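You operate a simulated robot arm through the tools that you are given. There is no shell and no other tool.

The job below is to be done with a simulated two-armed robot. You get a single attempt, and the scene is never put back.

## Task
Charge the battery on the bench till the charger says FULL, then shut it in the battery box.
Fine: charger on once the battery is in, off before it comes out. Set down upright: battery.
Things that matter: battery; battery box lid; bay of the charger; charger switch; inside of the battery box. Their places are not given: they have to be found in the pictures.

It is judged by the outcome, as a careful person would: the job done as asked, and still so three seconds after it is handed in. It fails if anything else is knocked over, pushed out of place, dropped, spilled or broken.

## Robot
Two 7-joint arms with two-finger grippers on one trunk that stands fixed in place. Base frame: the origin is at the foot of the trunk, x ahead of it, y to its left, z up. Units: mm, rad, N and s.
The left shoulder is at [80, 175, 1076], the right one opposite. With the tool pointing down near the work surface each hand reaches from about 280 to 880 mm from the base axis, measured 20 degrees to its own side. Payload 2.94 kg a hand.
The TCP of each hand is the grasp point between the finger pads, 30 mm short of the fingertips. In the tool frame z runs along the fingers and y along their closing line. The gripper opens to 138 mm. The gripper's body begins 109 mm behind the TCP.
Orientation is told as [roll, pitch, yaw] about the base's x, y, z axes, in that order, counted from this pose: with the fingers straight down and closing along the base's y, the tool's x points along the base's -x, its y along +y and its z along -z.

## Interface
- The arms move only by the tool servo_tool. It takes "left_steps", "right_steps" or both (then of equal length, played together; a hand with none holds still); each is a list of rows, each an object of numbers (a shift or turn left out is 0, a gripper value left out holds the last): "tx", "ty", "tz": the shift along the tool's x, y, z in mm; "wx", "wy", "wz": the turn, a rotation vector about the tool's x, y, z in rad; "claw": the closure, from 0 (fully open) to 1 (shut). In form: [{"tx": .., "ty": .., "tz": .., "wx": .., "wy": .., "wz": .., "claw": ..}, ...]. A call has 1 to 20 rows; each row shifts and turns the commanded pose from where the row before left it, along the tool's axes as they then stand. Each row takes 0.2 s and may step no farther than 50 mm and 0.15 rad from the row before; otherwise, or with a gripper value out of range, the whole call is refused. Where a pose cannot be reached the arm comes as near as it can. A force on the tool above 40 N (or 10 N above the force at the start of the call, whichever is more), or a blocked arm, ends the call early, and 0.2 s more pass. The fingers move at their own pace and stop on an object; they squeeze with about 28 N. The grip force told is the motor's: it shows also when the fingers shut on nothing. Time passes only in rows, and 0.2 s behind the last, so rows that do not move let the fingers close. It gives the time, the measured TCP pose, the force on the tool (base axes), the opening and the grip force at its end, in the units of the frame above (readings bear some noise), with the torque about the TCP (base axes, N m) and any sound that the robot's microphone picked up, and new pictures: "show" is both (left out), scene, wrist or none (wrist: the cameras of the hands that moved).
- Cameras (640 x 400 px; columns grow to the right, rows downward): "scene" is now at [176.6, 20.9, 1556.8]; the picture's right is [0.47, -0.88, 0.00], its down [-0.66, -0.35, -0.66] and it looks along [0.58, 0.31, -0.75] (base axes); focal length 337 px, centre (320, 200). "left" rides on the left gripper at [71, -19, -146] in its tool frame; the picture's right is [0.26, 0.97, 0.00], its down [-0.85, 0.23, -0.48] and it looks along [-0.46, 0.12, 0.88] (tool axes); focal length 280 px, centre (320, 200). "right" rides on the right gripper at [71, 19, -146] in its tool frame; the picture's right is [-0.26, 0.96, 0.00], its down [-0.85, -0.23, -0.48] and it looks along [-0.46, -0.13, 0.88] (tool axes); focal length 280 px, centre (320, 200).
- move_column(by): slides the trunk up (or, below 0, down) by that many mm; the arms and the scene camera ride with it, the base frame stays. It gives what a move gives, with no picture.
- turn_head(pan, tilt): turns the head with the scene camera to pan (to the left, within 2.094 rad either way) and tilt (down, from -0.506 to 1.204), counted from straight ahead of the robot. It gives what a move gives, and a new picture of the scene camera.
- locate(camera, pixels): for up to 12 pixels [column, row] of the newest picture of that camera ("zoom" is the newest enlarged one), the place [x, y, z] in the base frame of the surface seen there, good to about 3 mm, but the place of the scene camera against the robot may be out by one fixed shift of up to 18 mm in any direction. The clock stands still meanwhile.
- enlarge(camera, box): a new picture of the part [left, top, right, bottom] of that camera's present view, enlarged. The clock stands still meanwhile.
- sign_off(): hands the job in; it is judged then, once.

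Open the grippers and draw the arms clear of the work before you hand the job in, unless the task says otherwise.

The tools are called after "Call:" by a JSON object that holds its "api" and its "payload". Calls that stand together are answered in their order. servo_tool: Moves the arms, as the interface text tells. Its arguments: {"type":"object","properties":{"left_steps":{"type":"array","items":{"type":"object","properties":{"tx":{"type":"number"},"ty":{"type":"number"},"tz":{"type":"number"},"wx":{"type":"number"},"wy":{"type":"number"},"wz":{"type":"number"},"claw":{"type":"number"}}}},"right_steps":{"type":"array","items":{"type":"object","properties":{"tx":{"type":"number"},"ty":{"type":"number"},"tz":{"type":"number"},"wx":{"type":"number"},"wy":{"type":"number"},"wz":{"type":"number"},"claw":{"type":"number"}}}},"show":{"type":"string","enum":["both","scene","wrist","none"]}},"required":[]} The other tools are called the same way: move_column (by) slides the trunk up or down; turn_head (pan, tilt) turns the head that bears the scene camera; locate (camera, pixels) gives the place of the surface under pixels of a picture; enlarge (camera, box) takes an enlarged picture of a part of a camera's view; sign_off () hands the job in.

At the start:

```text
time: 0.0
left_ee_pos: [422.8, 518.7, 1230.7]
left_orientation: [0.001, -0.001, 0.003]
left_contact_force: [0.0, 0.0, -0.2]
left_wrist_torque: [0.04, 0.02, -0.02]
left_finger_gap: 138.0
left_grip_force: 0.0
right_ee_pos: [509.6, -28.0, 1250.2]
right_orientation: [0.003, -0.001, 0.001]
right_contact_force: [0.3, -0.2, -0.3]
right_wrist_torque: [-0.01, 0.04, -0.02]
right_finger_gap: 138.2
right_grip_force: 0.0
trunk travel left (down, up): [-250.0, 484.0]
head pan, tilt: [0.49, 0.85]
```

scene: 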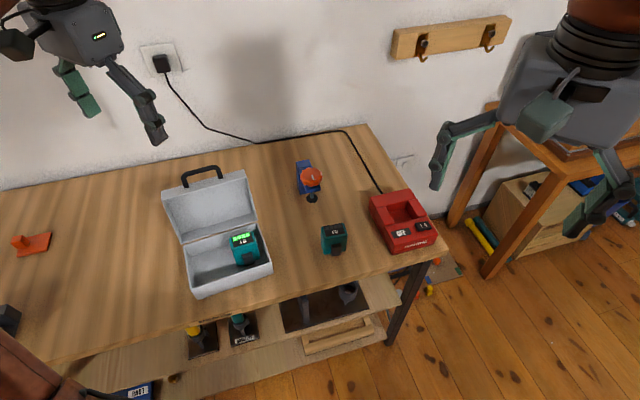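
right: 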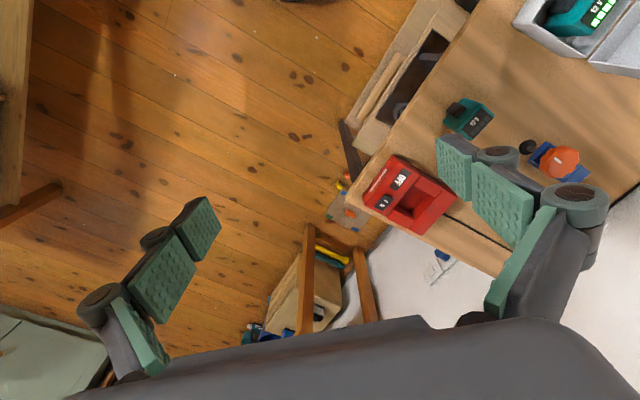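
left: 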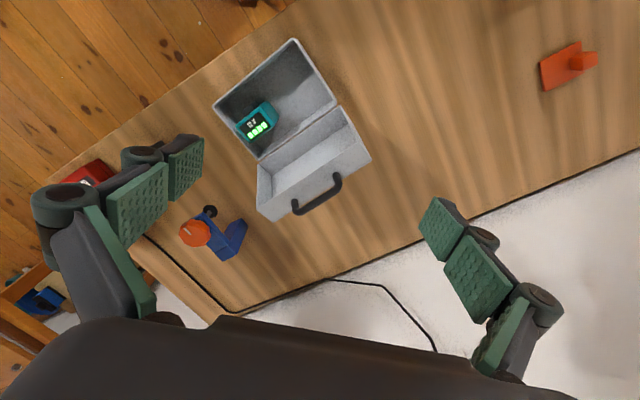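

The scene picture shows a battery on the bench near (334,238), a red charger near (403,222), and an open grey box near (218,232) that already holds a lit battery. I'll enlarge these regions to read the details.

Call:
{"api": "enlarge", "payload": {"camera": "scene", "box": [290, 150, 450, 270]}}

Call:
{"api": "enlarge", "payload": {"camera": "scene", "box": [150, 150, 290, 310]}}

Call:
{"api": "locate", "payload": {"camera": "scene", "pixels": [[334, 232], [335, 248], [403, 205], [402, 232], [422, 225], [435, 235], [372, 200], [410, 192], [245, 243], [197, 294], [270, 262], [200, 180]]}}

```text
3.33 times, centred on (370, 210) of scene
```

zoom: 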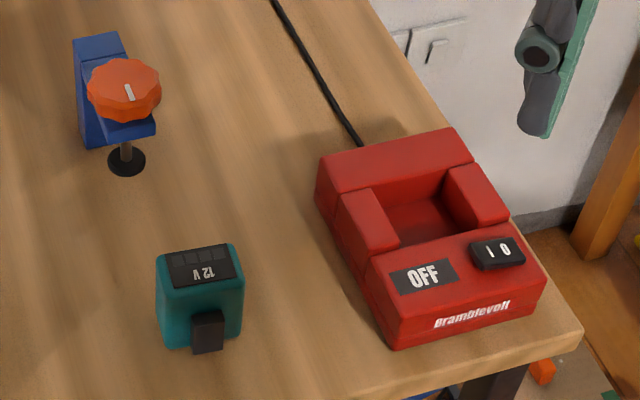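

```text
2.50 times, centred on (220, 230) of scene
```

zoom: 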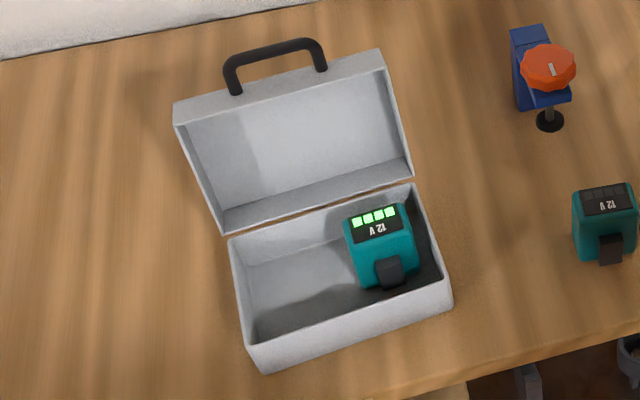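

```text
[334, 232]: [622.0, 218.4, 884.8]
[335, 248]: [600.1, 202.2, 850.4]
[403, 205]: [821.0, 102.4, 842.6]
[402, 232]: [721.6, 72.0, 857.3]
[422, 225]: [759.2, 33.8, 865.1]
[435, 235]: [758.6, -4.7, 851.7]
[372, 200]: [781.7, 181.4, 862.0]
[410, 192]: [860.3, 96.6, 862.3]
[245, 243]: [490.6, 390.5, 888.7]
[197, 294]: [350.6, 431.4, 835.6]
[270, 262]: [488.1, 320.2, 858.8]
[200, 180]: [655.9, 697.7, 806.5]
```

The bench battery has a dark label with its bars unlit and a black tab on its near side. The charger display says OFF and has a rocker switch. I'll measure them through the wrist cameras, which are better calibrated than the scene camera.

Call:
{"api": "enlarge", "payload": {"camera": "right", "box": [340, 80, 500, 240]}}

Call:
{"api": "locate", "payload": {"camera": "right", "pixels": [[462, 120], [478, 123], [400, 178], [385, 202], [410, 215], [395, 150], [425, 235], [460, 195], [365, 200], [560, 20], [420, 120], [530, 180]]}}

Call:
{"api": "enlarge", "payload": {"camera": "left", "box": [200, 30, 380, 230]}}

Call:
{"api": "locate", "payload": {"camera": "left", "pixels": [[260, 120], [290, 38], [214, 103], [338, 103], [262, 158], [370, 160], [270, 222], [342, 108], [320, 205], [290, 90], [300, 70], [400, 100]]}}

```text
2.50 times, centred on (420, 160) of right
```

zoom: 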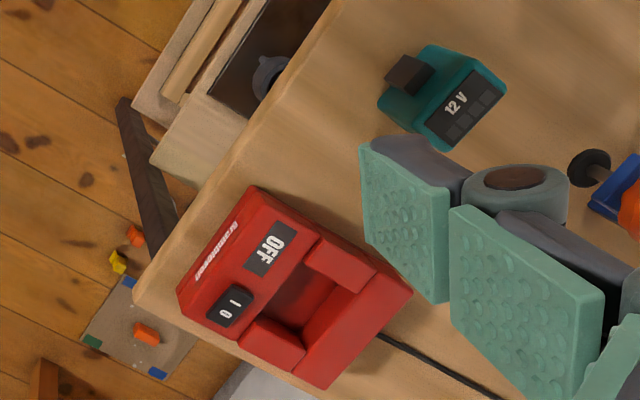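

```text
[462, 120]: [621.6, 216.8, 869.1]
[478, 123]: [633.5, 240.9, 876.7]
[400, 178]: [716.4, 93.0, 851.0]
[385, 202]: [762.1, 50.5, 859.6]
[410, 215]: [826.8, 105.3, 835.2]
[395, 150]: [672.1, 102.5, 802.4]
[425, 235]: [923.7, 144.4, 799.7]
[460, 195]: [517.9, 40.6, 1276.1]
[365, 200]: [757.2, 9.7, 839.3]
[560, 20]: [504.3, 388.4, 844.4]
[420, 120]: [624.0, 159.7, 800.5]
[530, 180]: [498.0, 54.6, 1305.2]
```

```text
2.00 times, centred on (290, 130) of left
```

zoom: 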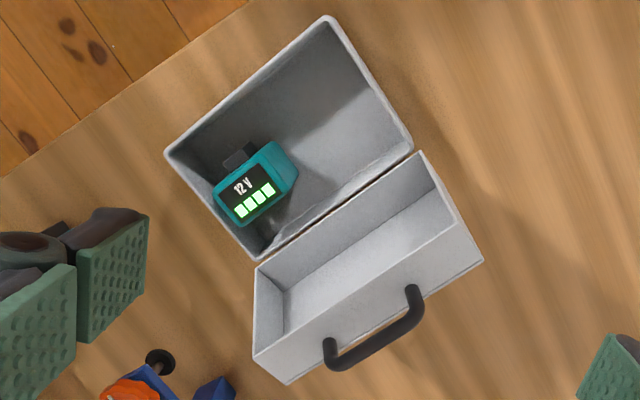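

```text
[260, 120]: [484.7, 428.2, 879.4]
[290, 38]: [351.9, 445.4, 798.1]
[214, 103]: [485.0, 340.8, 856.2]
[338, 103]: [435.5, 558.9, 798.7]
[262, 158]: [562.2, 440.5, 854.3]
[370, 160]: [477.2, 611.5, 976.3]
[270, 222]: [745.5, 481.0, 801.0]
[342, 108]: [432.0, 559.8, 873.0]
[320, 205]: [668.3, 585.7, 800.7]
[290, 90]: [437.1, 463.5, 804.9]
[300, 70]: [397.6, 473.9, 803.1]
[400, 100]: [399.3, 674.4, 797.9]
```

The wrist cameras put the bench at z≈800, the battery near (622,217) and the charger near (770,80). I'll bring the right hand in over the charger for a closer view, keeping it high.

Call:
{"api": "servo_tool", "payload": {"right_steps": [{"tx": -25, "ty": 30, "tz": 25}, {"tx": -25, "ty": 30, "tz": 25}, {"tx": -25, "ty": 30, "tz": 25}, {"tx": -15, "ty": 30, "tz": 25}, {"tx": 0, "ty": 0, "tz": 0}], "show": "both"}}

```text
time: 1.2
left_ee_pos: [421.8, 516.6, 1231.7]
left_orientation: [0.001, -0.003, 0.0]
left_contact_force: [-0.3, -1.0, -0.1]
left_wrist_torque: [0.05, -0.02, 0.02]
left_finger_gap: 138.1
left_grip_force: 0.1
right_ee_pos: [599.7, 91.1, 1151.8]
right_orientation: [0.002, 0.0, -0.001]
right_contact_force: [-0.4, 0.2, 0.2]
right_wrist_torque: [0.02, 0.01, 0.01]
right_finger_gap: 137.7
right_grip_force: 0.0
trunk travel left (down, up): [-250.0, 484.0]
head pan, tilt: [0.49, 0.85]
```

scene: 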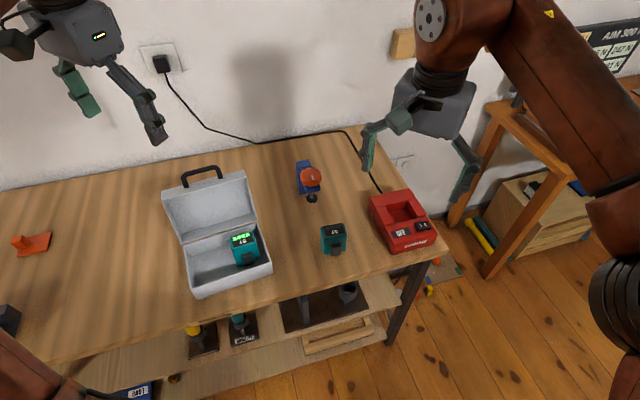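
right: 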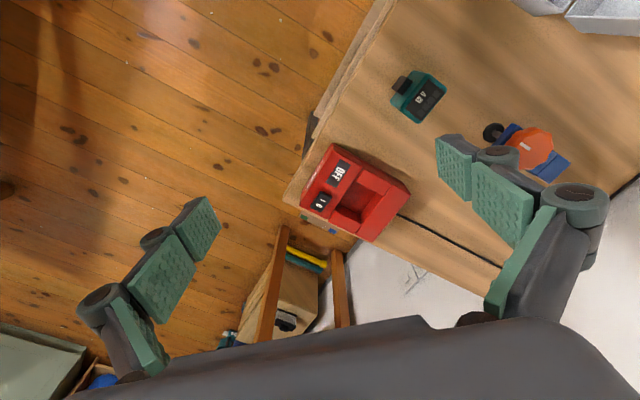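

Battery (418,97) and charger (353,193) are now both clear of the fingers in the right wrist view. I'll enlarge and measure their edges.

Call:
{"api": "enlarge", "payload": {"camera": "right", "box": [290, 130, 418, 250]}}

Call:
{"api": "locate", "payload": {"camera": "zoom", "pixels": [[200, 80], [80, 350], [560, 285], [420, 560], [330, 270], [300, 420], [160, 370], [200, 210], [370, 420], [420, 330], [450, 400], [350, 500]]}}

Call:
{"api": "enlarge", "payload": {"camera": "right", "box": [378, 60, 458, 135]}}

```text
3.33 times, centred on (354, 190) of right
```

zoom: 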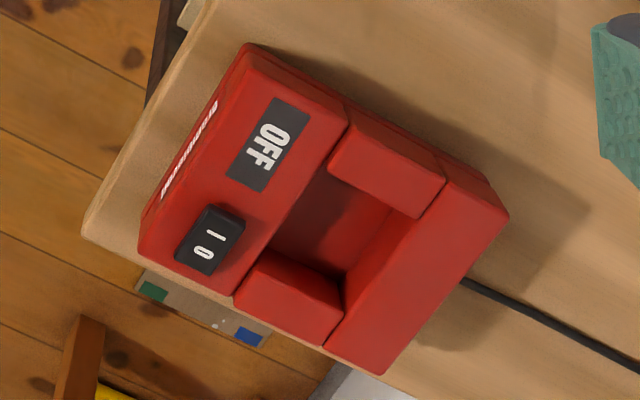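

```text
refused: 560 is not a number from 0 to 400
```

```text
5.33 times, centred on (418, 98) of right
```

zoom: 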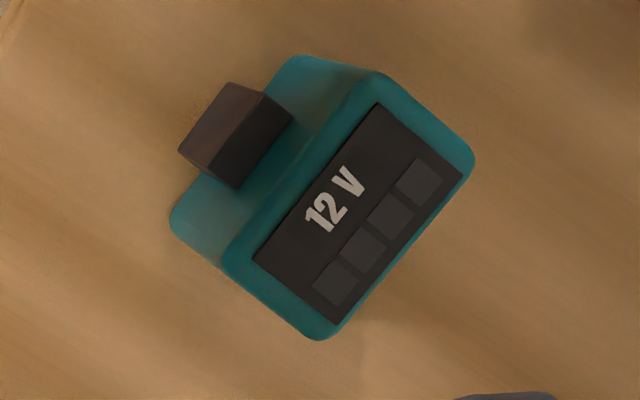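

The zoom now shows the battery, with its tab on the near (upper-left) side. I'll locate its corners and the tab.

Call:
{"api": "locate", "payload": {"camera": "zoom", "pixels": [[375, 85], [465, 155], [320, 332], [235, 260], [350, 210], [300, 65], [180, 215], [225, 92], [188, 148], [285, 118], [235, 180], [560, 250]]}}

Call:
{"api": "enlarge", "payload": {"camera": "right", "box": [290, 130, 418, 250]}}

Call:
{"api": "locate", "payload": {"camera": "zoom", "pixels": [[250, 55], [148, 245], [498, 213], [378, 365], [345, 125], [243, 290], [265, 140], [205, 240], [440, 178], [332, 170], [260, 262], [340, 290]]}}

Call:
{"api": "locate", "payload": {"camera": "zoom", "pixels": [[325, 195], [300, 250], [355, 215], [380, 205], [370, 240], [330, 260], [345, 275], [405, 215], [220, 215], [195, 265], [212, 237], [345, 180]]}}

```text
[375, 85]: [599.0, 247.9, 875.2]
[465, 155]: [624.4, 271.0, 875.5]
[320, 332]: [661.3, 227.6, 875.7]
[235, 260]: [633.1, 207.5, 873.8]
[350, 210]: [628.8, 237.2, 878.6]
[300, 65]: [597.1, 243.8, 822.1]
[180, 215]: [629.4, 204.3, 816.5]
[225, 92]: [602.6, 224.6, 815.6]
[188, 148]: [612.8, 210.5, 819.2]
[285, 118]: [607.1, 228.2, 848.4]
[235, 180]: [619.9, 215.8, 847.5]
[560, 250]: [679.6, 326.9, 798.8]
```

```text
3.33 times, centred on (354, 190) of right
```

zoom: 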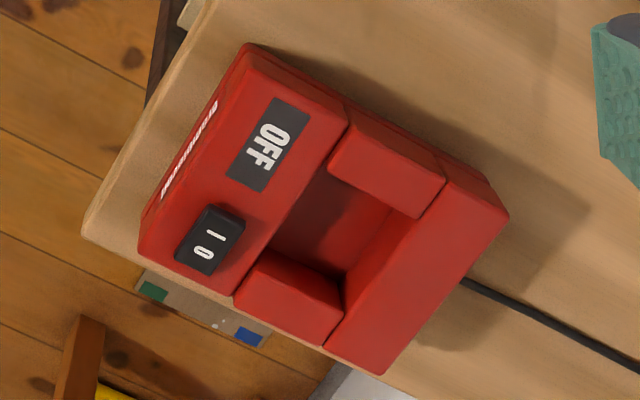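

```text
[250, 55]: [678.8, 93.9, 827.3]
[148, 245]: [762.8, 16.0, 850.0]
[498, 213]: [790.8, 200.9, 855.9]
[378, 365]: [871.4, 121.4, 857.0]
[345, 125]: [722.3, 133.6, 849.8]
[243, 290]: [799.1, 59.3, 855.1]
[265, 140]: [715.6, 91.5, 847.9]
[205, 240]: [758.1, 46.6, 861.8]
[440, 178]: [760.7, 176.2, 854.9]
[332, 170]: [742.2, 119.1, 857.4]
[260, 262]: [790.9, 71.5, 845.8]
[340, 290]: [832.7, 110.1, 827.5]
```

```text
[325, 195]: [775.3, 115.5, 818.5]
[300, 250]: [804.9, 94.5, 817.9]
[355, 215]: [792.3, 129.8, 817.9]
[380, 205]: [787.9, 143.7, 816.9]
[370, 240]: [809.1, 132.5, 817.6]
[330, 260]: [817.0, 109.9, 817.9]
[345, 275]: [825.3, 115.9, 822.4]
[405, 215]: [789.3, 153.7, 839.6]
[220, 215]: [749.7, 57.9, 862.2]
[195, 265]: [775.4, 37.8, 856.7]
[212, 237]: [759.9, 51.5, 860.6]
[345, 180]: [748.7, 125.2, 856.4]
```

Wrist-camera measurements put the battery top corners at about (599,248), (624,271), (661,228), (633,207) with top z≈876. The charger is yawed about -44° and its bay floor is at z≈818. I'll lower the right hand for a sharper look at the bay and the switch, staying well above everything.

Call:
{"api": "servo_tool", "payload": {"right_steps": [{"tx": -22, "ty": 8, "tz": 36}, {"tx": -22, "ty": 8, "tz": 36}, {"tx": -22, "ty": 8, "tz": 36}, {"tx": -22, "ty": 8, "tz": 36}, {"tx": 0, "ty": 0, "tz": 0}], "show": "wrist"}}

```text
time: 2.4
left_ee_pos: [423.1, 517.9, 1231.7]
left_orientation: [0.0, -0.002, 0.002]
left_contact_force: [-0.6, 0.0, 0.0]
left_wrist_torque: [0.05, -0.01, 0.02]
left_finger_gap: 138.2
left_grip_force: 0.1
right_ee_pos: [686.5, 123.5, 1008.9]
right_orientation: [0.001, 0.001, 0.0]
right_contact_force: [-0.2, 0.3, 0.1]
right_wrist_torque: [-0.01, -0.03, -0.02]
right_finger_gap: 137.9
right_grip_force: 0.2
trunk travel left (down, up): [-250.0, 484.0]
head pan, tilt: [0.49, 0.85]
```

right: 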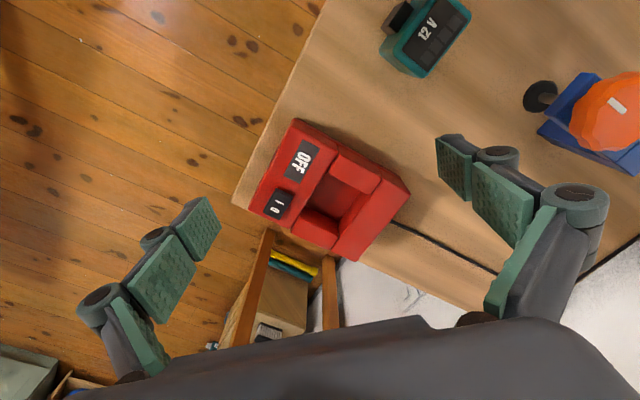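

The charger sits at (330,190) in the right wrist view. I'll enlarge it and measure the bay rim and the switch.

Call:
{"api": "enlarge", "payload": {"camera": "right", "box": [240, 112, 416, 264]}}

```text
2.63 times, centred on (328, 188) of right
```

zoom: 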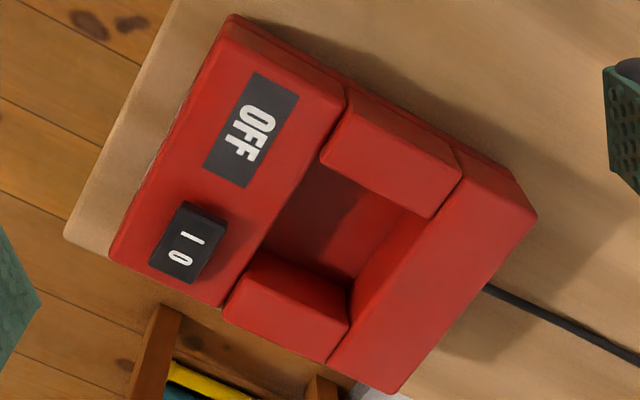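

I'll query points just inside the rims of the bay walls, the bay floor, and both halves of the switch.

Call:
{"api": "locate", "payload": {"camera": "zoom", "pixels": [[328, 156], [428, 211], [266, 258], [342, 322], [437, 222], [358, 308], [318, 165], [265, 240], [300, 180], [280, 220], [340, 120], [240, 290]]}}

Call:
{"api": "locate", "payload": {"camera": "zoom", "pixels": [[330, 200], [300, 240], [360, 220], [390, 205], [345, 260], [380, 235], [350, 190], [280, 245], [192, 237], [180, 257], [205, 215], [170, 272]]}}

Call:
{"api": "locate", "payload": {"camera": "zoom", "pixels": [[235, 25], [120, 250], [525, 215], [392, 383], [340, 95], [222, 298], [450, 180], [330, 350], [225, 213], [185, 205], [190, 278], [152, 265]]}}

```text
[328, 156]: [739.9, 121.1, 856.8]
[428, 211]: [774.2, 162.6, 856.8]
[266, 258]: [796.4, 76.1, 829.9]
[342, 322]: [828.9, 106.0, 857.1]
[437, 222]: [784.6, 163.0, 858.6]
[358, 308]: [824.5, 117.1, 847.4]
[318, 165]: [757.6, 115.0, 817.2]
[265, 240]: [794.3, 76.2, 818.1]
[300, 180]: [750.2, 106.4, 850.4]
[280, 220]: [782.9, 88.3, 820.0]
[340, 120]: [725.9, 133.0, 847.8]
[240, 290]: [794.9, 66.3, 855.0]
```

```text
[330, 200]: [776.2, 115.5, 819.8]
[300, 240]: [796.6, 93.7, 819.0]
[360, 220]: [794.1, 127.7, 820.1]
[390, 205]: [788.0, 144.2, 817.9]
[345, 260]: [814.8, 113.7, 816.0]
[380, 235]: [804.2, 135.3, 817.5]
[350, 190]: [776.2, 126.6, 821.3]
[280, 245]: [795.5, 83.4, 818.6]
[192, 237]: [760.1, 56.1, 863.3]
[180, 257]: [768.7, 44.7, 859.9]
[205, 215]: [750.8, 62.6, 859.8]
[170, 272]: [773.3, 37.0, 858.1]
```

```text
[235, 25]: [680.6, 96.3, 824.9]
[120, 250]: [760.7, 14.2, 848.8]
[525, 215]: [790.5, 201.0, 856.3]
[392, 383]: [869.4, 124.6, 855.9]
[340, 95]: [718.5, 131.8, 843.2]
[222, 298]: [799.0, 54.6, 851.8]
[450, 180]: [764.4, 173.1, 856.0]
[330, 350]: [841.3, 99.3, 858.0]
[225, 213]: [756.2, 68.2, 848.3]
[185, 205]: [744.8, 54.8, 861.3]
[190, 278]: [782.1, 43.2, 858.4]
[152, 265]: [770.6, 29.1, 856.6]
```

In the charger's frame the bay is about 71 mm wide and 58 mm deep, with wall tops at z≈857 and the floor at z≈818. The battery is about 58×40 mm plus its tab, and 76 mm tall. The switch "I" half is near (760,56,862) and the "0" half near (769,45,860). Next I'll bring the left hand lower over the box to see its inside.

Call:
{"api": "servo_tool", "payload": {"left_steps": [{"tx": 15, "ty": -15, "tz": 30}, {"tx": 15, "ty": -15, "tz": 30}, {"tx": 10, "ty": -15, "tz": 30}, {"tx": 10, "ty": -15, "tz": 30}, {"tx": 0, "ty": 0, "tz": 0}], "show": "wrist"}}

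```text
time: 3.6
left_ee_pos: [373.1, 458.3, 1111.5]
left_orientation: [0.0, 0.001, 0.002]
left_contact_force: [0.5, 0.1, 0.7]
left_wrist_torque: [-0.02, -0.01, -0.01]
left_finger_gap: 138.1
left_grip_force: 0.1
right_ee_pos: [687.0, 124.6, 1008.3]
right_orientation: [0.002, 0.0, 0.0]
right_contact_force: [-0.2, -0.2, -0.4]
right_wrist_torque: [0.01, 0.02, -0.02]
right_finger_gap: 137.8
right_grip_force: 0.1
trunk travel left (down, up): [-250.0, 484.0]
head pan, tilt: [0.49, 0.85]
```

left: 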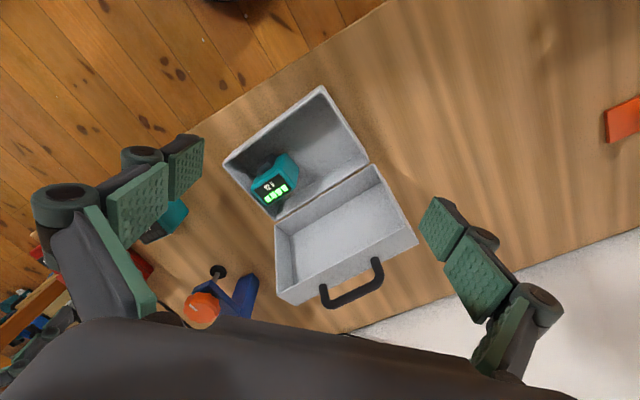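

The box at (315,190) is fully visible between the left fingers. I'll enlarge it.

Call:
{"api": "enlarge", "payload": {"camera": "left", "box": [215, 80, 420, 312]}}

Call:
{"api": "locate", "payload": {"camera": "left", "pixels": [[224, 163], [321, 87], [368, 162], [273, 218], [290, 170], [310, 160], [340, 160], [310, 125], [325, 140], [255, 185], [286, 194], [266, 205]]}}

Call:
{"api": "locate", "payload": {"camera": "left", "pixels": [[375, 168], [276, 226], [415, 240], [285, 298], [278, 290], [412, 243], [330, 302], [380, 284], [358, 295], [340, 215], [300, 230], [283, 158]]}}

```text
1.72 times, centred on (318, 196) of left
```

zoom: 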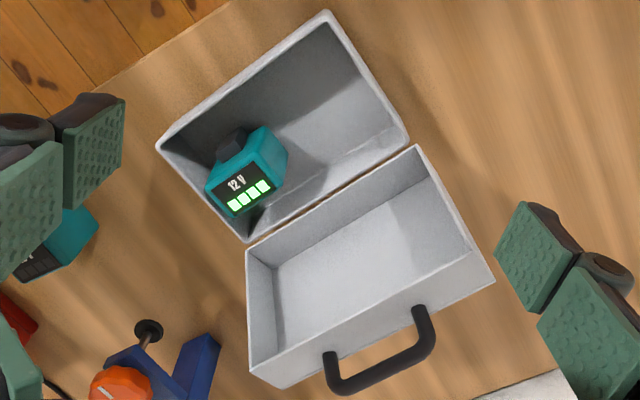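

```text
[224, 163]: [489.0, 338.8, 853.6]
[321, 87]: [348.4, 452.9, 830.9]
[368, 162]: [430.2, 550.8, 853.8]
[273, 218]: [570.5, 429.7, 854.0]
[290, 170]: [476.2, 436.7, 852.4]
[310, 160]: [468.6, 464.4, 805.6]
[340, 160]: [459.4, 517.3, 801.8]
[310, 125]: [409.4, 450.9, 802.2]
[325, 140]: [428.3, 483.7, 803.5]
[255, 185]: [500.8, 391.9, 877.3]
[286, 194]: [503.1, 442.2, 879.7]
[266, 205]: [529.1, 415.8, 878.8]
```

```text
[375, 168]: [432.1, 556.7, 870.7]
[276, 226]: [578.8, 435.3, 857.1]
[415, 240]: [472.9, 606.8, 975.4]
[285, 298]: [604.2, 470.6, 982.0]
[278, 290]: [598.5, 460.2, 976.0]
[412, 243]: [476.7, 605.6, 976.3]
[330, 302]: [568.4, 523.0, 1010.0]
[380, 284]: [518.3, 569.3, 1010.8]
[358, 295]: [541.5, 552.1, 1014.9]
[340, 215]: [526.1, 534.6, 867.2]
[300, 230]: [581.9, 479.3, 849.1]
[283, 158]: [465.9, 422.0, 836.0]
```

The box outer footprint is about 185×125 mm, yawed about -41°, with the rim at z≈854 and floor at z≈803. The charged battery stands in its right half, leaving the left half free. I'll take more points on the lid, the handle and the existing battery.

Call:
{"api": "enlarge", "payload": {"camera": "left", "box": [265, 155, 425, 315]}}

Call:
{"api": "locate", "payload": {"camera": "zoom", "pixels": [[350, 100], [340, 130], [350, 160], [360, 190], [370, 220], [380, 240], [395, 265], [410, 290], [420, 310], [200, 150], [60, 240], [500, 150]]}}

```text
2.50 times, centred on (345, 235) of left
```

zoom: 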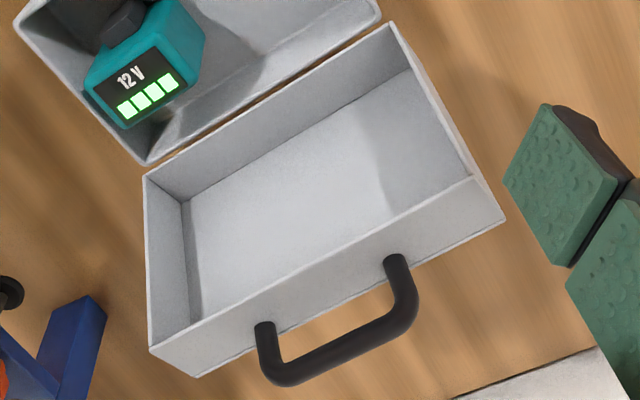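

```text
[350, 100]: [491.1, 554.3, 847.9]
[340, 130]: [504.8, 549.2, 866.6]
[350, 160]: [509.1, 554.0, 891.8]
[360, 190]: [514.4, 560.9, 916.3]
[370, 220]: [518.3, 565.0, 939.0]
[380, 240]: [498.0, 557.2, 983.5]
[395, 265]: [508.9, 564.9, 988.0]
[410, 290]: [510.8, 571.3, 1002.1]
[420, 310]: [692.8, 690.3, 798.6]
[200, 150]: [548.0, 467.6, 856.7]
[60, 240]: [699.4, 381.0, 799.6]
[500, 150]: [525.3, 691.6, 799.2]
```

The lid leans back about 16° past vertical, with its handle bar near z≈1012. I'll withdraw the right hand and bring the left hand above the bench battery at about (628,237), turning it +0.70 rad so the fingers close along the battery's long side.

Call:
{"api": "servo_tool", "payload": {"right_steps": [{"tx": 21, "ty": -34, "tz": -15}, {"tx": 21, "ty": -34, "tz": -15}, {"tx": 21, "ty": -34, "tz": -15}, {"tx": 21, "ty": -34, "tz": -15}, {"tx": 21, "ty": -34, "tz": -15}, {"tx": 21, "ty": -34, "tz": -15}, {}, {}, {}, {}, {}, {}, {}, {}, {}], "left_steps": [{"tx": -28.3, "ty": -24.6, "tz": 11.2}, {"tx": -28.3, "ty": -24.6, "tz": 11.2}, {"tx": -28.3, "ty": -24.6, "tz": 11.2}, {"tx": -28.3, "ty": -24.6, "tz": 11.2}, {"tx": -28.3, "ty": -24.6, "tz": 11.2}, {"tx": -28.3, "ty": -24.6, "tz": 11.2}, {"tx": -28.3, "ty": -24.6, "tz": 11.2}, {"tx": -28.3, "ty": -24.6, "tz": 11.2}, {"tx": -28.3, "ty": -24.6, "tz": 11.2}, {"wz": -0.1408}, {"wz": -0.1408}, {"wz": -0.1408}, {"wz": -0.1408}, {"wz": -0.1408}, {}], "show": "both"}}

```text
time: 6.8
left_ee_pos: [607.0, 256.2, 1018.9]
left_orientation: [-0.002, -0.001, 0.706]
left_contact_force: [1.0, 0.2, -0.1]
left_wrist_torque: [0.01, 0.01, -0.01]
left_finger_gap: 137.8
left_grip_force: 0.1
left hand out of reach, approached as far as the arm can: row 9
right_ee_pos: [561.7, -79.1, 1097.2]
right_orientation: [0.003, 0.002, 0.001]
right_contact_force: [0.9, 0.2, 0.0]
right_wrist_torque: [0.01, 0.0, 0.03]
right_finger_gap: 138.0
right_grip_force: 0.1
trunk travel left (down, up): [-250.0, 484.0]
head pan, tilt: [0.49, 0.85]
```

scene: 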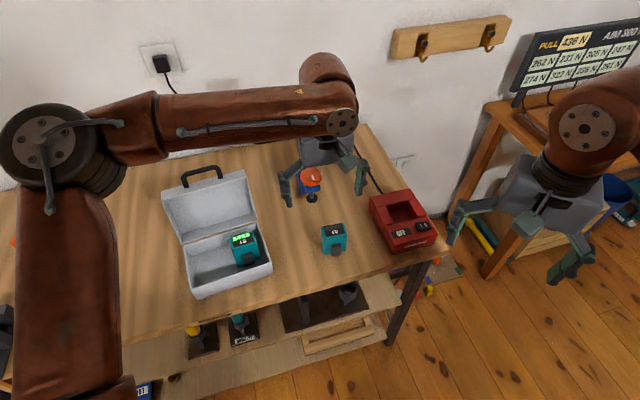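
right: 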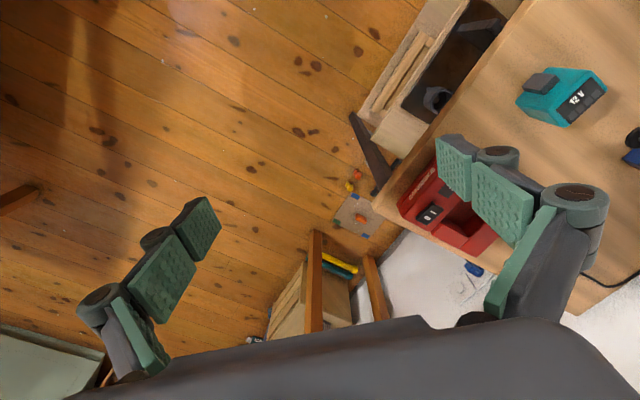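
left: 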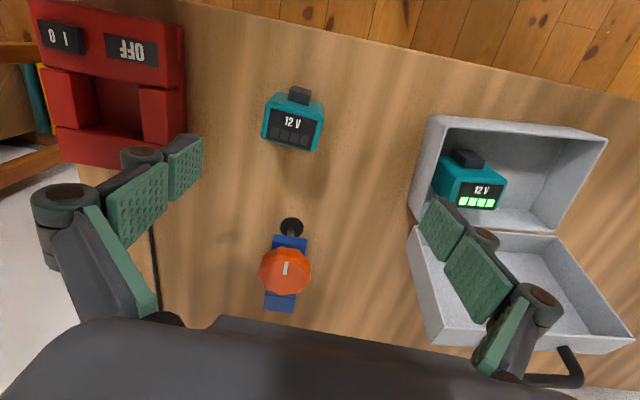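

The left hand stopped just short, at (607,256,1019), still with a good view: battery at (292,120), charger at (110,80) and box on the right. I'll measure the battery with this camera before closing in.

Call:
{"api": "enlarge", "payload": {"camera": "left", "box": [242, 70, 342, 170]}}

Call:
{"api": "locate", "payload": {"camera": "zoom", "pixels": [[150, 152], [325, 182], [130, 300], [290, 325], [230, 230], [150, 110], [330, 135], [240, 85], [310, 95], [240, 115], [300, 130], [225, 310]]}}

```text
4.00 times, centred on (292, 120) of left
```

zoom: 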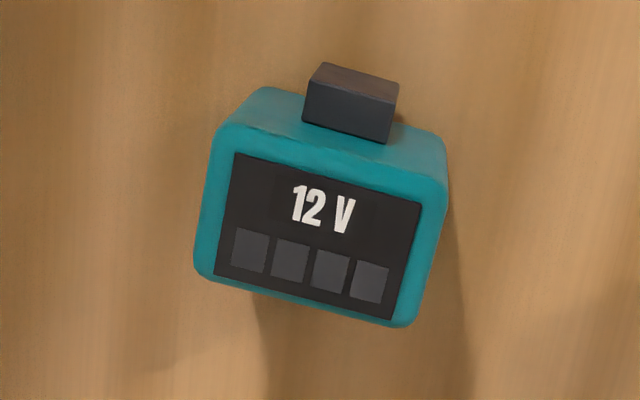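

```text
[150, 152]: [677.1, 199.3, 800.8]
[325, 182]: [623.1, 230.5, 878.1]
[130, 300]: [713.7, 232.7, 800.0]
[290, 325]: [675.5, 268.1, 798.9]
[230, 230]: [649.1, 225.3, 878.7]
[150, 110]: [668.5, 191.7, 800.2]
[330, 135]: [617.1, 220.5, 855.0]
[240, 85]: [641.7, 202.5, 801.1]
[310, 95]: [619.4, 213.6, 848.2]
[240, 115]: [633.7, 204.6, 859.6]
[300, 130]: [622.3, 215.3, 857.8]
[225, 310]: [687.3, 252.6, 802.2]
```

I'll locate the actual top corners in this zoom, at (222,140), (440,192), (202,266) and (404,318), plus the tab.

Call:
{"api": "locate", "payload": {"camera": "zoom", "pixels": [[222, 142], [440, 192], [202, 264], [402, 318], [320, 228], [260, 95], [438, 150], [322, 72], [395, 92], [310, 118], [385, 138], [330, 150]]}}

```text
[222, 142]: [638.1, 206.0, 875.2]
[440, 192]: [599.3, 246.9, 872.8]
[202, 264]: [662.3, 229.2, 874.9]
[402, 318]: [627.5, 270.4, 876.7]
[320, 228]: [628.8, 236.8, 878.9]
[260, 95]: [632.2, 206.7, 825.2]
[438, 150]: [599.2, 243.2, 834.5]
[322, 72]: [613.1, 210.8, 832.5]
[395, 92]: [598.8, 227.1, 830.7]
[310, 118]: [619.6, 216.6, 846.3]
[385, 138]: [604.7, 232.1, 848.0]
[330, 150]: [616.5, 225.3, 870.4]
```

The battery's top centre is about (630,237) with its long axis at about -48.9°. I'll shift the left hand over it and descend to TCP z≈950, checking that it can reach.

Call:
{"api": "servo_tool", "payload": {"left_steps": [{"tx": 0, "ty": 0, "tz": 30}, {"tx": -2.3, "ty": -14.6, "tz": 20, "wz": -0.011}, {"tx": -2.4, "ty": -14.6, "tz": 20}, {}], "show": "wrist"}}

```text
time: 7.8
left_ee_pos: [612.8, 250.8, 957.7]
left_orientation: [-0.003, -0.003, 0.718]
left_contact_force: [-0.3, 0.4, 0.2]
left_wrist_torque: [-0.04, -0.02, 0.02]
left_finger_gap: 137.8
left_grip_force: 0.1
left hand out of reach, approached as far as the arm can: row 2, 3
right_ee_pos: [561.6, -78.1, 1097.1]
right_orientation: [0.001, 0.0, 0.0]
right_contact_force: [1.0, 0.1, 0.0]
right_wrist_torque: [-0.01, 0.05, 0.0]
right_finger_gap: 138.3
right_grip_force: 0.0
trunk travel left (down, up): [-250.0, 484.0]
head pan, tilt: [0.49, 0.85]
```

left: 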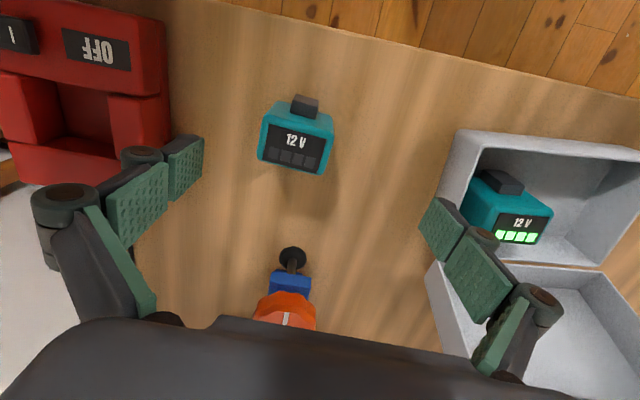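

The left arm stalled at (613,251,958), which looks like a posture limit (elbow out to the left) and not a true reach limit. I'll move the right hand farther away, raise the left hand, and swing it inward (-y) at height so the arm can re-posture.

Call:
{"api": "servo_tool", "payload": {"right_steps": [{"tx": 15, "ty": -42}, {"tx": 15, "ty": -42}, {"tx": 15, "ty": -42}, {"tx": 15, "ty": -42}, {}, {}, {}, {}, {}], "left_steps": [{"tz": -45}, {"tz": -45}, {"tz": -45}, {"tz": -45}, {"tx": 35.3, "ty": -22.2}, {"tx": 35.3, "ty": -22.2}, {"tx": 35.3, "ty": -22.2}, {"tx": 35.3, "ty": -22.2}, {}], "show": "scene"}}

```text
time: 9.8
left_ee_pos: [550.5, 209.2, 1120.2]
left_orientation: [-0.002, -0.001, 0.717]
left_contact_force: [-0.1, 0.0, 0.5]
left_wrist_torque: [0.03, -0.01, 0.0]
left_finger_gap: 138.0
left_grip_force: 0.0
left hand out of reach, approached as far as the arm can: row 2, 3, 4, 5, 6, 7, 8
right_ee_pos: [500.9, -248.5, 1095.5]
right_orientation: [0.001, 0.0, 0.0]
right_contact_force: [-0.1, 0.0, 1.0]
right_wrist_torque: [0.04, -0.03, 0.02]
right_finger_gap: 137.8
right_grip_force: 0.0
trunk travel left (down, up): [-250.0, 484.0]
head pan, tilt: [0.49, 0.85]
```

scene: 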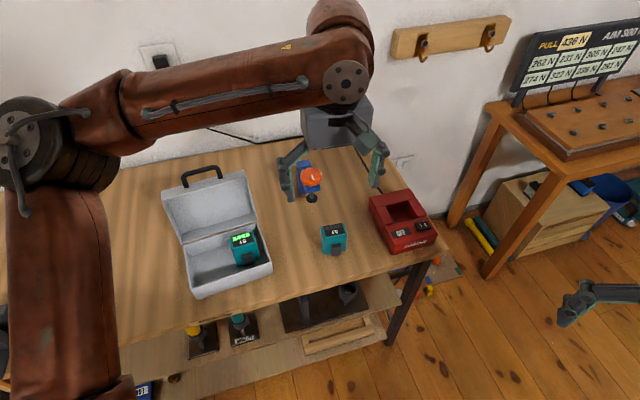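

The left arm is still limited at (550,209,1120), with the elbow out left and the forearm nearly level. Lowering the hand relative to the shoulder should ease this, so I'll raise the trunk by 120 mm and then come down again.

Call:
{"api": "move_column", "payload": {"by": 120}}

```text
time: 11.3
left_ee_pos: [511.7, 210.0, 1284.2]
left_orientation: [-0.062, -0.067, 0.718]
left_contact_force: [0.3, -0.5, 0.0]
left_wrist_torque: [-0.02, 0.04, 0.0]
left_finger_gap: 137.8
left_grip_force: 0.1
right_ee_pos: [502.2, -247.3, 1217.5]
right_orientation: [0.001, 0.001, 0.0]
right_contact_force: [-0.9, 0.2, 0.4]
right_wrist_torque: [0.01, 0.03, 0.01]
right_finger_gap: 138.1
right_grip_force: 0.1
trunk travel left (down, up): [-370.0, 364.0]
head pan, tilt: [0.49, 0.85]
```

The left hand drifted slightly while limited. I'll lower it now relative to the raised shoulder and see whether it recovers its pose.

Call:
{"api": "servo_tool", "payload": {"left_steps": [{"tz": 40}, {"tz": 40}, {"tz": 40}, {"tz": 40}, {"tz": 30}, {}], "show": "both"}}

```text
time: 12.7
left_ee_pos: [529.2, 209.8, 1094.3]
left_orientation: [-0.062, -0.071, 0.719]
left_contact_force: [0.1, -0.1, 0.0]
left_wrist_torque: [-0.01, 0.0, -0.01]
left_finger_gap: 137.9
left_grip_force: 0.1
right_ee_pos: [500.6, -248.3, 1217.9]
right_orientation: [0.002, 0.0, -0.001]
right_contact_force: [-0.8, 0.2, 0.0]
right_wrist_torque: [0.02, 0.01, 0.02]
right_finger_gap: 138.1
right_grip_force: 0.0
trunk travel left (down, up): [-370.0, 364.0]
head pan, tilt: [0.49, 0.85]
```

scene: 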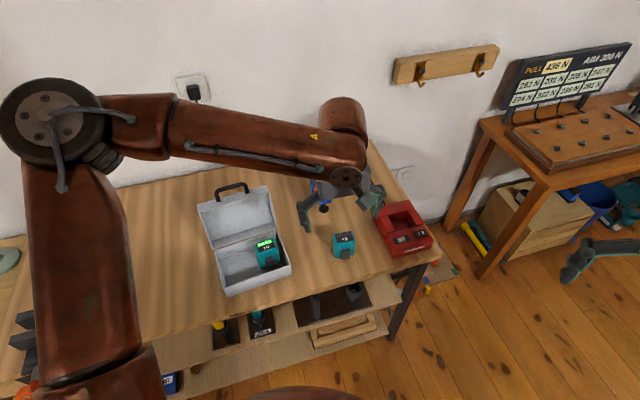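
left: 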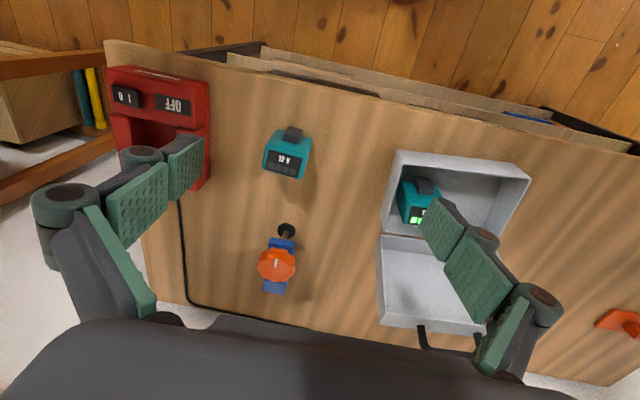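

Now there are no reach warnings and the elbow is high. I'll take out the small tilt and move over the battery at (629,237), lowering to z≈1000.

Call:
{"api": "servo_tool", "payload": {"left_steps": [{"wx": -0.062, "wy": 0.071}, {"tx": -18.6, "ty": -9.1, "tz": 18.8}, {"tx": -18.6, "ty": -9.1, "tz": 18.8}, {"tx": -18.6, "ty": -9.1, "tz": 18.8}, {"tx": -18.6, "ty": -9.1, "tz": 18.8}, {"tx": -18.6, "ty": -9.1, "tz": 18.8}, {}], "show": "wrist"}}

```text
time: 14.3
left_ee_pos: [571.6, 281.1, 1016.7]
left_orientation: [-0.003, 0.002, 0.718]
left_contact_force: [-0.7, -0.2, -1.2]
left_wrist_torque: [0.03, 0.0, 0.02]
left_finger_gap: 138.1
left_grip_force: 0.0
left hand out of reach, approached as far as the arm can: row 2, 3, 4, 5, 6
right_ee_pos: [501.2, -248.1, 1216.7]
right_orientation: [0.001, 0.0, -0.002]
right_contact_force: [-0.2, -0.7, 0.5]
right_wrist_torque: [-0.02, 0.0, 0.02]
right_finger_gap: 138.2
right_grip_force: 0.1
trunk travel left (down, up): [-370.0, 364.0]
head pan, tilt: [0.49, 0.85]
```

left: 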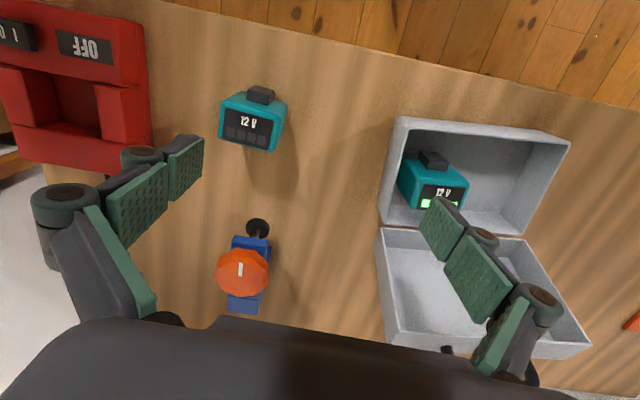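

Raising the trunk cut the reach: the limit is now (572,281,1017), against (613,251,958) before. The limit seems tied to the elbow being above the wrist, so lowering the trunk should help. First I'll raise both hands so the trunk can safely go down.

Call:
{"api": "servo_tool", "payload": {"left_steps": [{"tx": 10, "tz": -40}, {"tx": 10, "tz": -40}, {"tx": 10, "tz": -40}, {"tx": 10, "tz": -40}, {"tx": 10, "tz": -40}, {"tx": 10, "tz": -40}, {"tx": 10, "tz": -40}, {}], "right_steps": [{"tz": -40}, {"tz": -40}, {"tz": -40}, {"tz": -40}, {}, {}, {}, {}], "show": "none"}}

```text
time: 16.1
left_ee_pos: [506.5, 247.6, 1295.1]
left_orientation: [0.0, 0.0, 0.718]
left_contact_force: [0.6, -1.1, 0.3]
left_wrist_torque: [0.01, 0.05, -0.01]
left_finger_gap: 138.0
left_grip_force: 0.2
left hand out of reach, approached as far as the arm can: row 7
right_ee_pos: [502.7, -250.3, 1377.1]
right_orientation: [0.001, 0.001, 0.0]
right_contact_force: [0.9, -0.2, 0.2]
right_wrist_torque: [0.07, 0.01, 0.0]
right_finger_gap: 137.9
right_grip_force: 0.0
trunk travel left (down, up): [-370.0, 364.0]
head pan, tilt: [0.49, 0.85]
```

Both hands are high now (left z=1295, right z=1377). I'll lower the trunk by 220 mm, which leaves the left hand near z≈1075, well above the bench objects.

Call:
{"api": "move_column", "payload": {"by": -220}}

Call:
{"api": "turn_head", "payload": {"pan": 0.49, "tilt": 0.8}}

```text
time: 18.4
left_ee_pos: [506.6, 249.0, 1076.1]
left_orientation: [-0.001, 0.002, 0.717]
left_contact_force: [0.6, 0.4, 0.7]
left_wrist_torque: [-0.02, -0.02, 0.01]
left_finger_gap: 138.0
left_grip_force: 0.1
right_ee_pos: [500.8, -248.9, 1158.5]
right_orientation: [0.001, -0.001, 0.0]
right_contact_force: [0.3, 0.9, 0.4]
right_wrist_torque: [-0.01, 0.0, 0.0]
right_finger_gap: 137.9
right_grip_force: 0.0
trunk travel left (down, up): [-150.0, 584.0]
head pan, tilt: [0.49, 0.85]
```

```text
time: 19.1
left_ee_pos: [507.8, 247.4, 1075.2]
left_orientation: [-0.002, 0.003, 0.716]
left_contact_force: [0.1, -0.3, 0.1]
left_wrist_torque: [-0.04, 0.0, -0.02]
left_finger_gap: 138.0
left_grip_force: 0.2
right_ee_pos: [501.7, -247.0, 1157.5]
right_orientation: [0.002, -0.001, 0.001]
right_contact_force: [-0.2, 0.2, -0.1]
right_wrist_torque: [0.01, 0.05, -0.01]
right_finger_gap: 138.2
right_grip_force: 0.0
trunk travel left (down, up): [-150.0, 584.0]
head pan, tilt: [0.49, 0.799]
```

scene: 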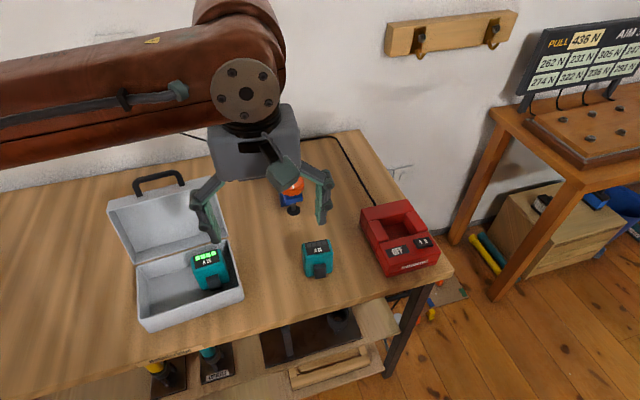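

The trunk is 100 mm below where it started and the left hand is at (508,247,1075). I'll try moving it out over the battery from here.

Call:
{"api": "servo_tool", "payload": {"left_steps": [{"tx": -21.6, "ty": -22.4, "tz": 11.7}, {"tx": -21.6, "ty": -22.4, "tz": 11.7}, {"tx": -21.6, "ty": -22.4, "tz": 11.7}, {"tx": -10, "ty": -10, "tz": 20}, {"tx": -10, "ty": -10, "tz": 20}, {}], "show": "none"}}

```text
time: 20.5
left_ee_pos: [629.1, 238.4, 1001.7]
left_orientation: [-0.002, 0.002, 0.718]
left_contact_force: [0.3, -0.1, -0.2]
left_wrist_torque: [0.02, -0.04, -0.01]
left_finger_gap: 138.0
left_grip_force: 0.1
right_ee_pos: [501.7, -247.3, 1156.8]
right_orientation: [0.002, 0.0, 0.001]
right_contact_force: [-1.2, -0.1, 0.2]
right_wrist_torque: [0.01, -0.03, 0.0]
right_finger_gap: 138.2
right_grip_force: 0.1
trunk travel left (down, up): [-150.0, 584.0]
head pan, tilt: [0.49, 0.799]
```

It reached (629,238,1002) with no limit. Before grasping I'll take a fresh wrist picture to check the battery alignment and the orange knob's height.

Call:
{"api": "servo_tool", "payload": {"left_steps": [{}], "show": "wrist"}}

```text
time: 20.9
left_ee_pos: [627.9, 238.8, 1001.5]
left_orientation: [-0.002, 0.002, 0.715]
left_contact_force: [-0.1, 0.0, -0.3]
left_wrist_torque: [-0.01, 0.02, -0.02]
left_finger_gap: 138.0
left_grip_force: 0.0
right_ee_pos: [501.1, -247.9, 1157.6]
right_orientation: [0.0, 0.0, 0.0]
right_contact_force: [0.2, 0.0, 1.1]
right_wrist_torque: [0.02, -0.02, 0.03]
right_finger_gap: 138.2
right_grip_force: 0.1
trunk travel left (down, up): [-150.0, 584.0]
head pan, tilt: [0.49, 0.799]
```

left: 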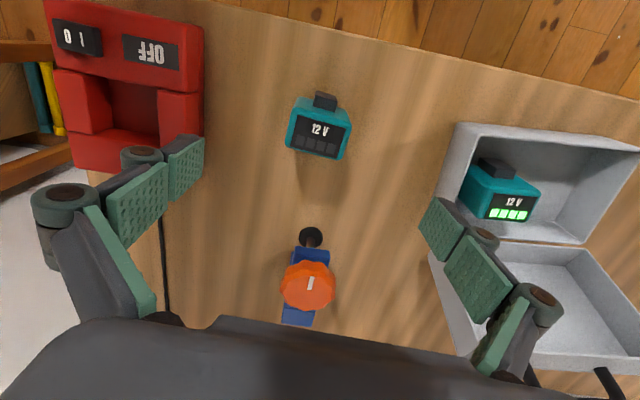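

The battery shows at (318,130) between the fingers, slightly rotated against the hand. I'll measure it, the knob and the charger bay from this pose.

Call:
{"api": "locate", "payload": {"camera": "left", "pixels": [[308, 285], [305, 315], [311, 236], [70, 60], [140, 50], [160, 90], [165, 95], [90, 120], [130, 138], [195, 30], [60, 15], [130, 110]]}}

Call:
{"api": "enlarge", "payload": {"camera": "left", "box": [270, 80, 370, 180]}}

```text
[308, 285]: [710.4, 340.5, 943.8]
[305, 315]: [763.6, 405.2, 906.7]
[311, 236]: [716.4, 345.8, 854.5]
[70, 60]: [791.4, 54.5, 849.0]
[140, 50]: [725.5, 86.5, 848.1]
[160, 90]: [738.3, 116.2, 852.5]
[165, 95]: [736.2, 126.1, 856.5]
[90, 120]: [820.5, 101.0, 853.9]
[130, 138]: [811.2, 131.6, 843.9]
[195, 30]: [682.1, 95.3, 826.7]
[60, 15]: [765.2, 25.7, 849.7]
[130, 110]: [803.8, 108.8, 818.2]
```

```text
4.00 times, centred on (320, 130) of left
```

zoom: 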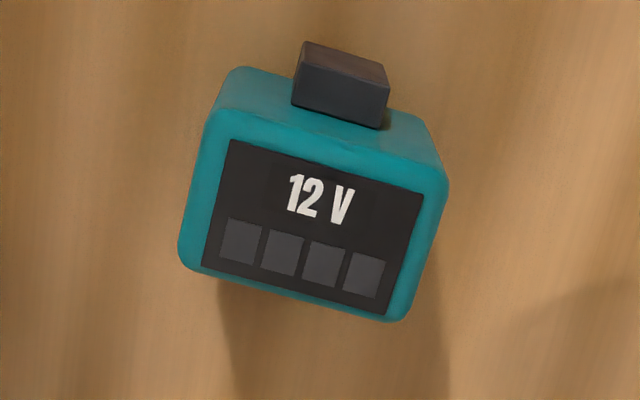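

The knob top is at z≈944 near (710,340), well clear. I'll check the battery's corners in the zoom.

Call:
{"api": "locate", "payload": {"camera": "zoom", "pixels": [[213, 128], [438, 182], [190, 255], [400, 312], [315, 210], [250, 80], [425, 135], [300, 55], [385, 75], [295, 100], [380, 125], [196, 200]]}}

```text
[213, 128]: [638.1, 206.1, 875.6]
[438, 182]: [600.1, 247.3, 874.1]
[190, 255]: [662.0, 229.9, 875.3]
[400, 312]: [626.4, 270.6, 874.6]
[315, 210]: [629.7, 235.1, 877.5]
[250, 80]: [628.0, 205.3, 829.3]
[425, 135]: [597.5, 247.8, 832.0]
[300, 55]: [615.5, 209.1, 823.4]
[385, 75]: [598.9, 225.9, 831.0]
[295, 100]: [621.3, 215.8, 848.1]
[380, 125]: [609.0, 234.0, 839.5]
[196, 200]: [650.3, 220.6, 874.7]
```

The battery's long axis needs yaw≈0.73, with its top centre near (631,238). I'll centre the hand and descend partway to z≈930 (tips still above the battery) to see whether the arm stays within its limits.

Call:
{"api": "servo_tool", "payload": {"left_steps": [{"ty": -2, "tz": 24, "wz": -0.014}, {"tz": 24}, {"tz": 24}, {}], "show": "none"}}

```text
time: 21.9
left_ee_pos: [629.7, 237.4, 928.5]
left_orientation: [-0.001, 0.002, 0.732]
left_contact_force: [0.6, 0.4, 0.4]
left_wrist_torque: [-0.01, -0.01, -0.01]
left_finger_gap: 138.0
left_grip_force: 0.1
right_ee_pos: [501.5, -247.9, 1157.4]
right_orientation: [0.002, 0.0, 0.0]
right_contact_force: [-0.8, 0.2, 0.3]
right_wrist_torque: [-0.01, 0.0, -0.02]
right_finger_gap: 137.8
right_grip_force: 0.1
trunk travel left (down, up): [-150.0, 584.0]
head pan, tilt: [0.49, 0.799]
```

No limit at z=928. Before picking the battery up I'll check that the hand can also reach over the charger bay at about (784,116), yaw 0.80, at this height, where the tips clear everything.

Call:
{"api": "servo_tool", "payload": {"left_steps": [{"tx": -6.74, "ty": -38.7}, {"tx": -6.74, "ty": -38.7}, {"tx": -6.74, "ty": -38.7}, {"tx": -6.74, "ty": -38.7}, {"tx": -6.74, "ty": -38.7}, {"wz": -0.069}, {}], "show": "wrist"}}

```text
time: 23.5
left_ee_pos: [644.3, 227.5, 924.2]
left_orientation: [-0.002, 0.001, 0.8]
left_contact_force: [-0.5, 0.4, 0.9]
left_wrist_torque: [0.03, -0.03, 0.03]
left_finger_gap: 138.3
left_grip_force: 0.2
left hand out of reach, approached as far as the arm can: row 1, 2, 3, 4, 5
right_ee_pos: [501.9, -248.4, 1157.5]
right_orientation: [0.002, 0.001, 0.001]
right_contact_force: [0.4, -0.5, -0.2]
right_wrist_torque: [-0.01, -0.03, 0.01]
right_finger_gap: 138.3
right_grip_force: 0.2
trunk travel left (down, up): [-150.0, 584.0]
head pan, tilt: [0.49, 0.799]
```

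left: 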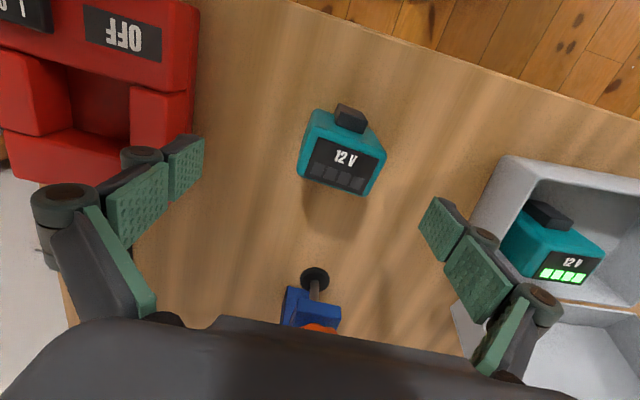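

The left arm again stops, at (644,227,924), so its posture is the problem. I'll look at the left arm itself by turning the head, to understand which way the elbow should go.

Call:
{"api": "turn_head", "payload": {"pan": 0.9, "tilt": 0.6}}

```text
time: 24.3
left_ee_pos: [643.7, 227.3, 925.8]
left_orientation: [-0.001, 0.003, 0.8]
left_contact_force: [-1.0, 0.8, -0.3]
left_wrist_torque: [0.0, -0.02, 0.0]
left_finger_gap: 137.8
left_grip_force: 0.0
right_ee_pos: [501.7, -248.8, 1156.6]
right_orientation: [0.002, 0.003, 0.0]
right_contact_force: [0.4, -0.7, -0.5]
right_wrist_torque: [-0.03, -0.03, 0.02]
right_finger_gap: 137.8
right_grip_force: 0.0
trunk travel left (down, up): [-150.0, 584.0]
head pan, tilt: [0.901, 0.6]
```

scene: 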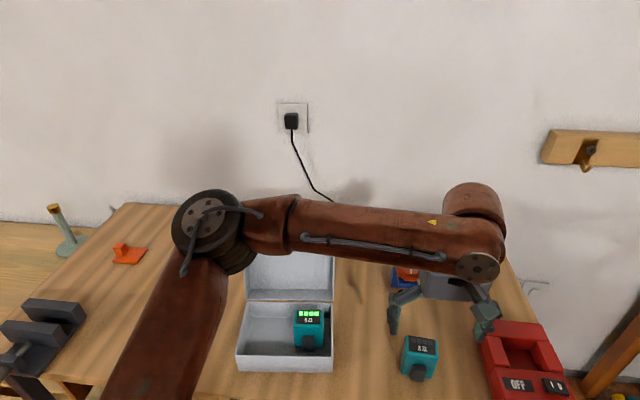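

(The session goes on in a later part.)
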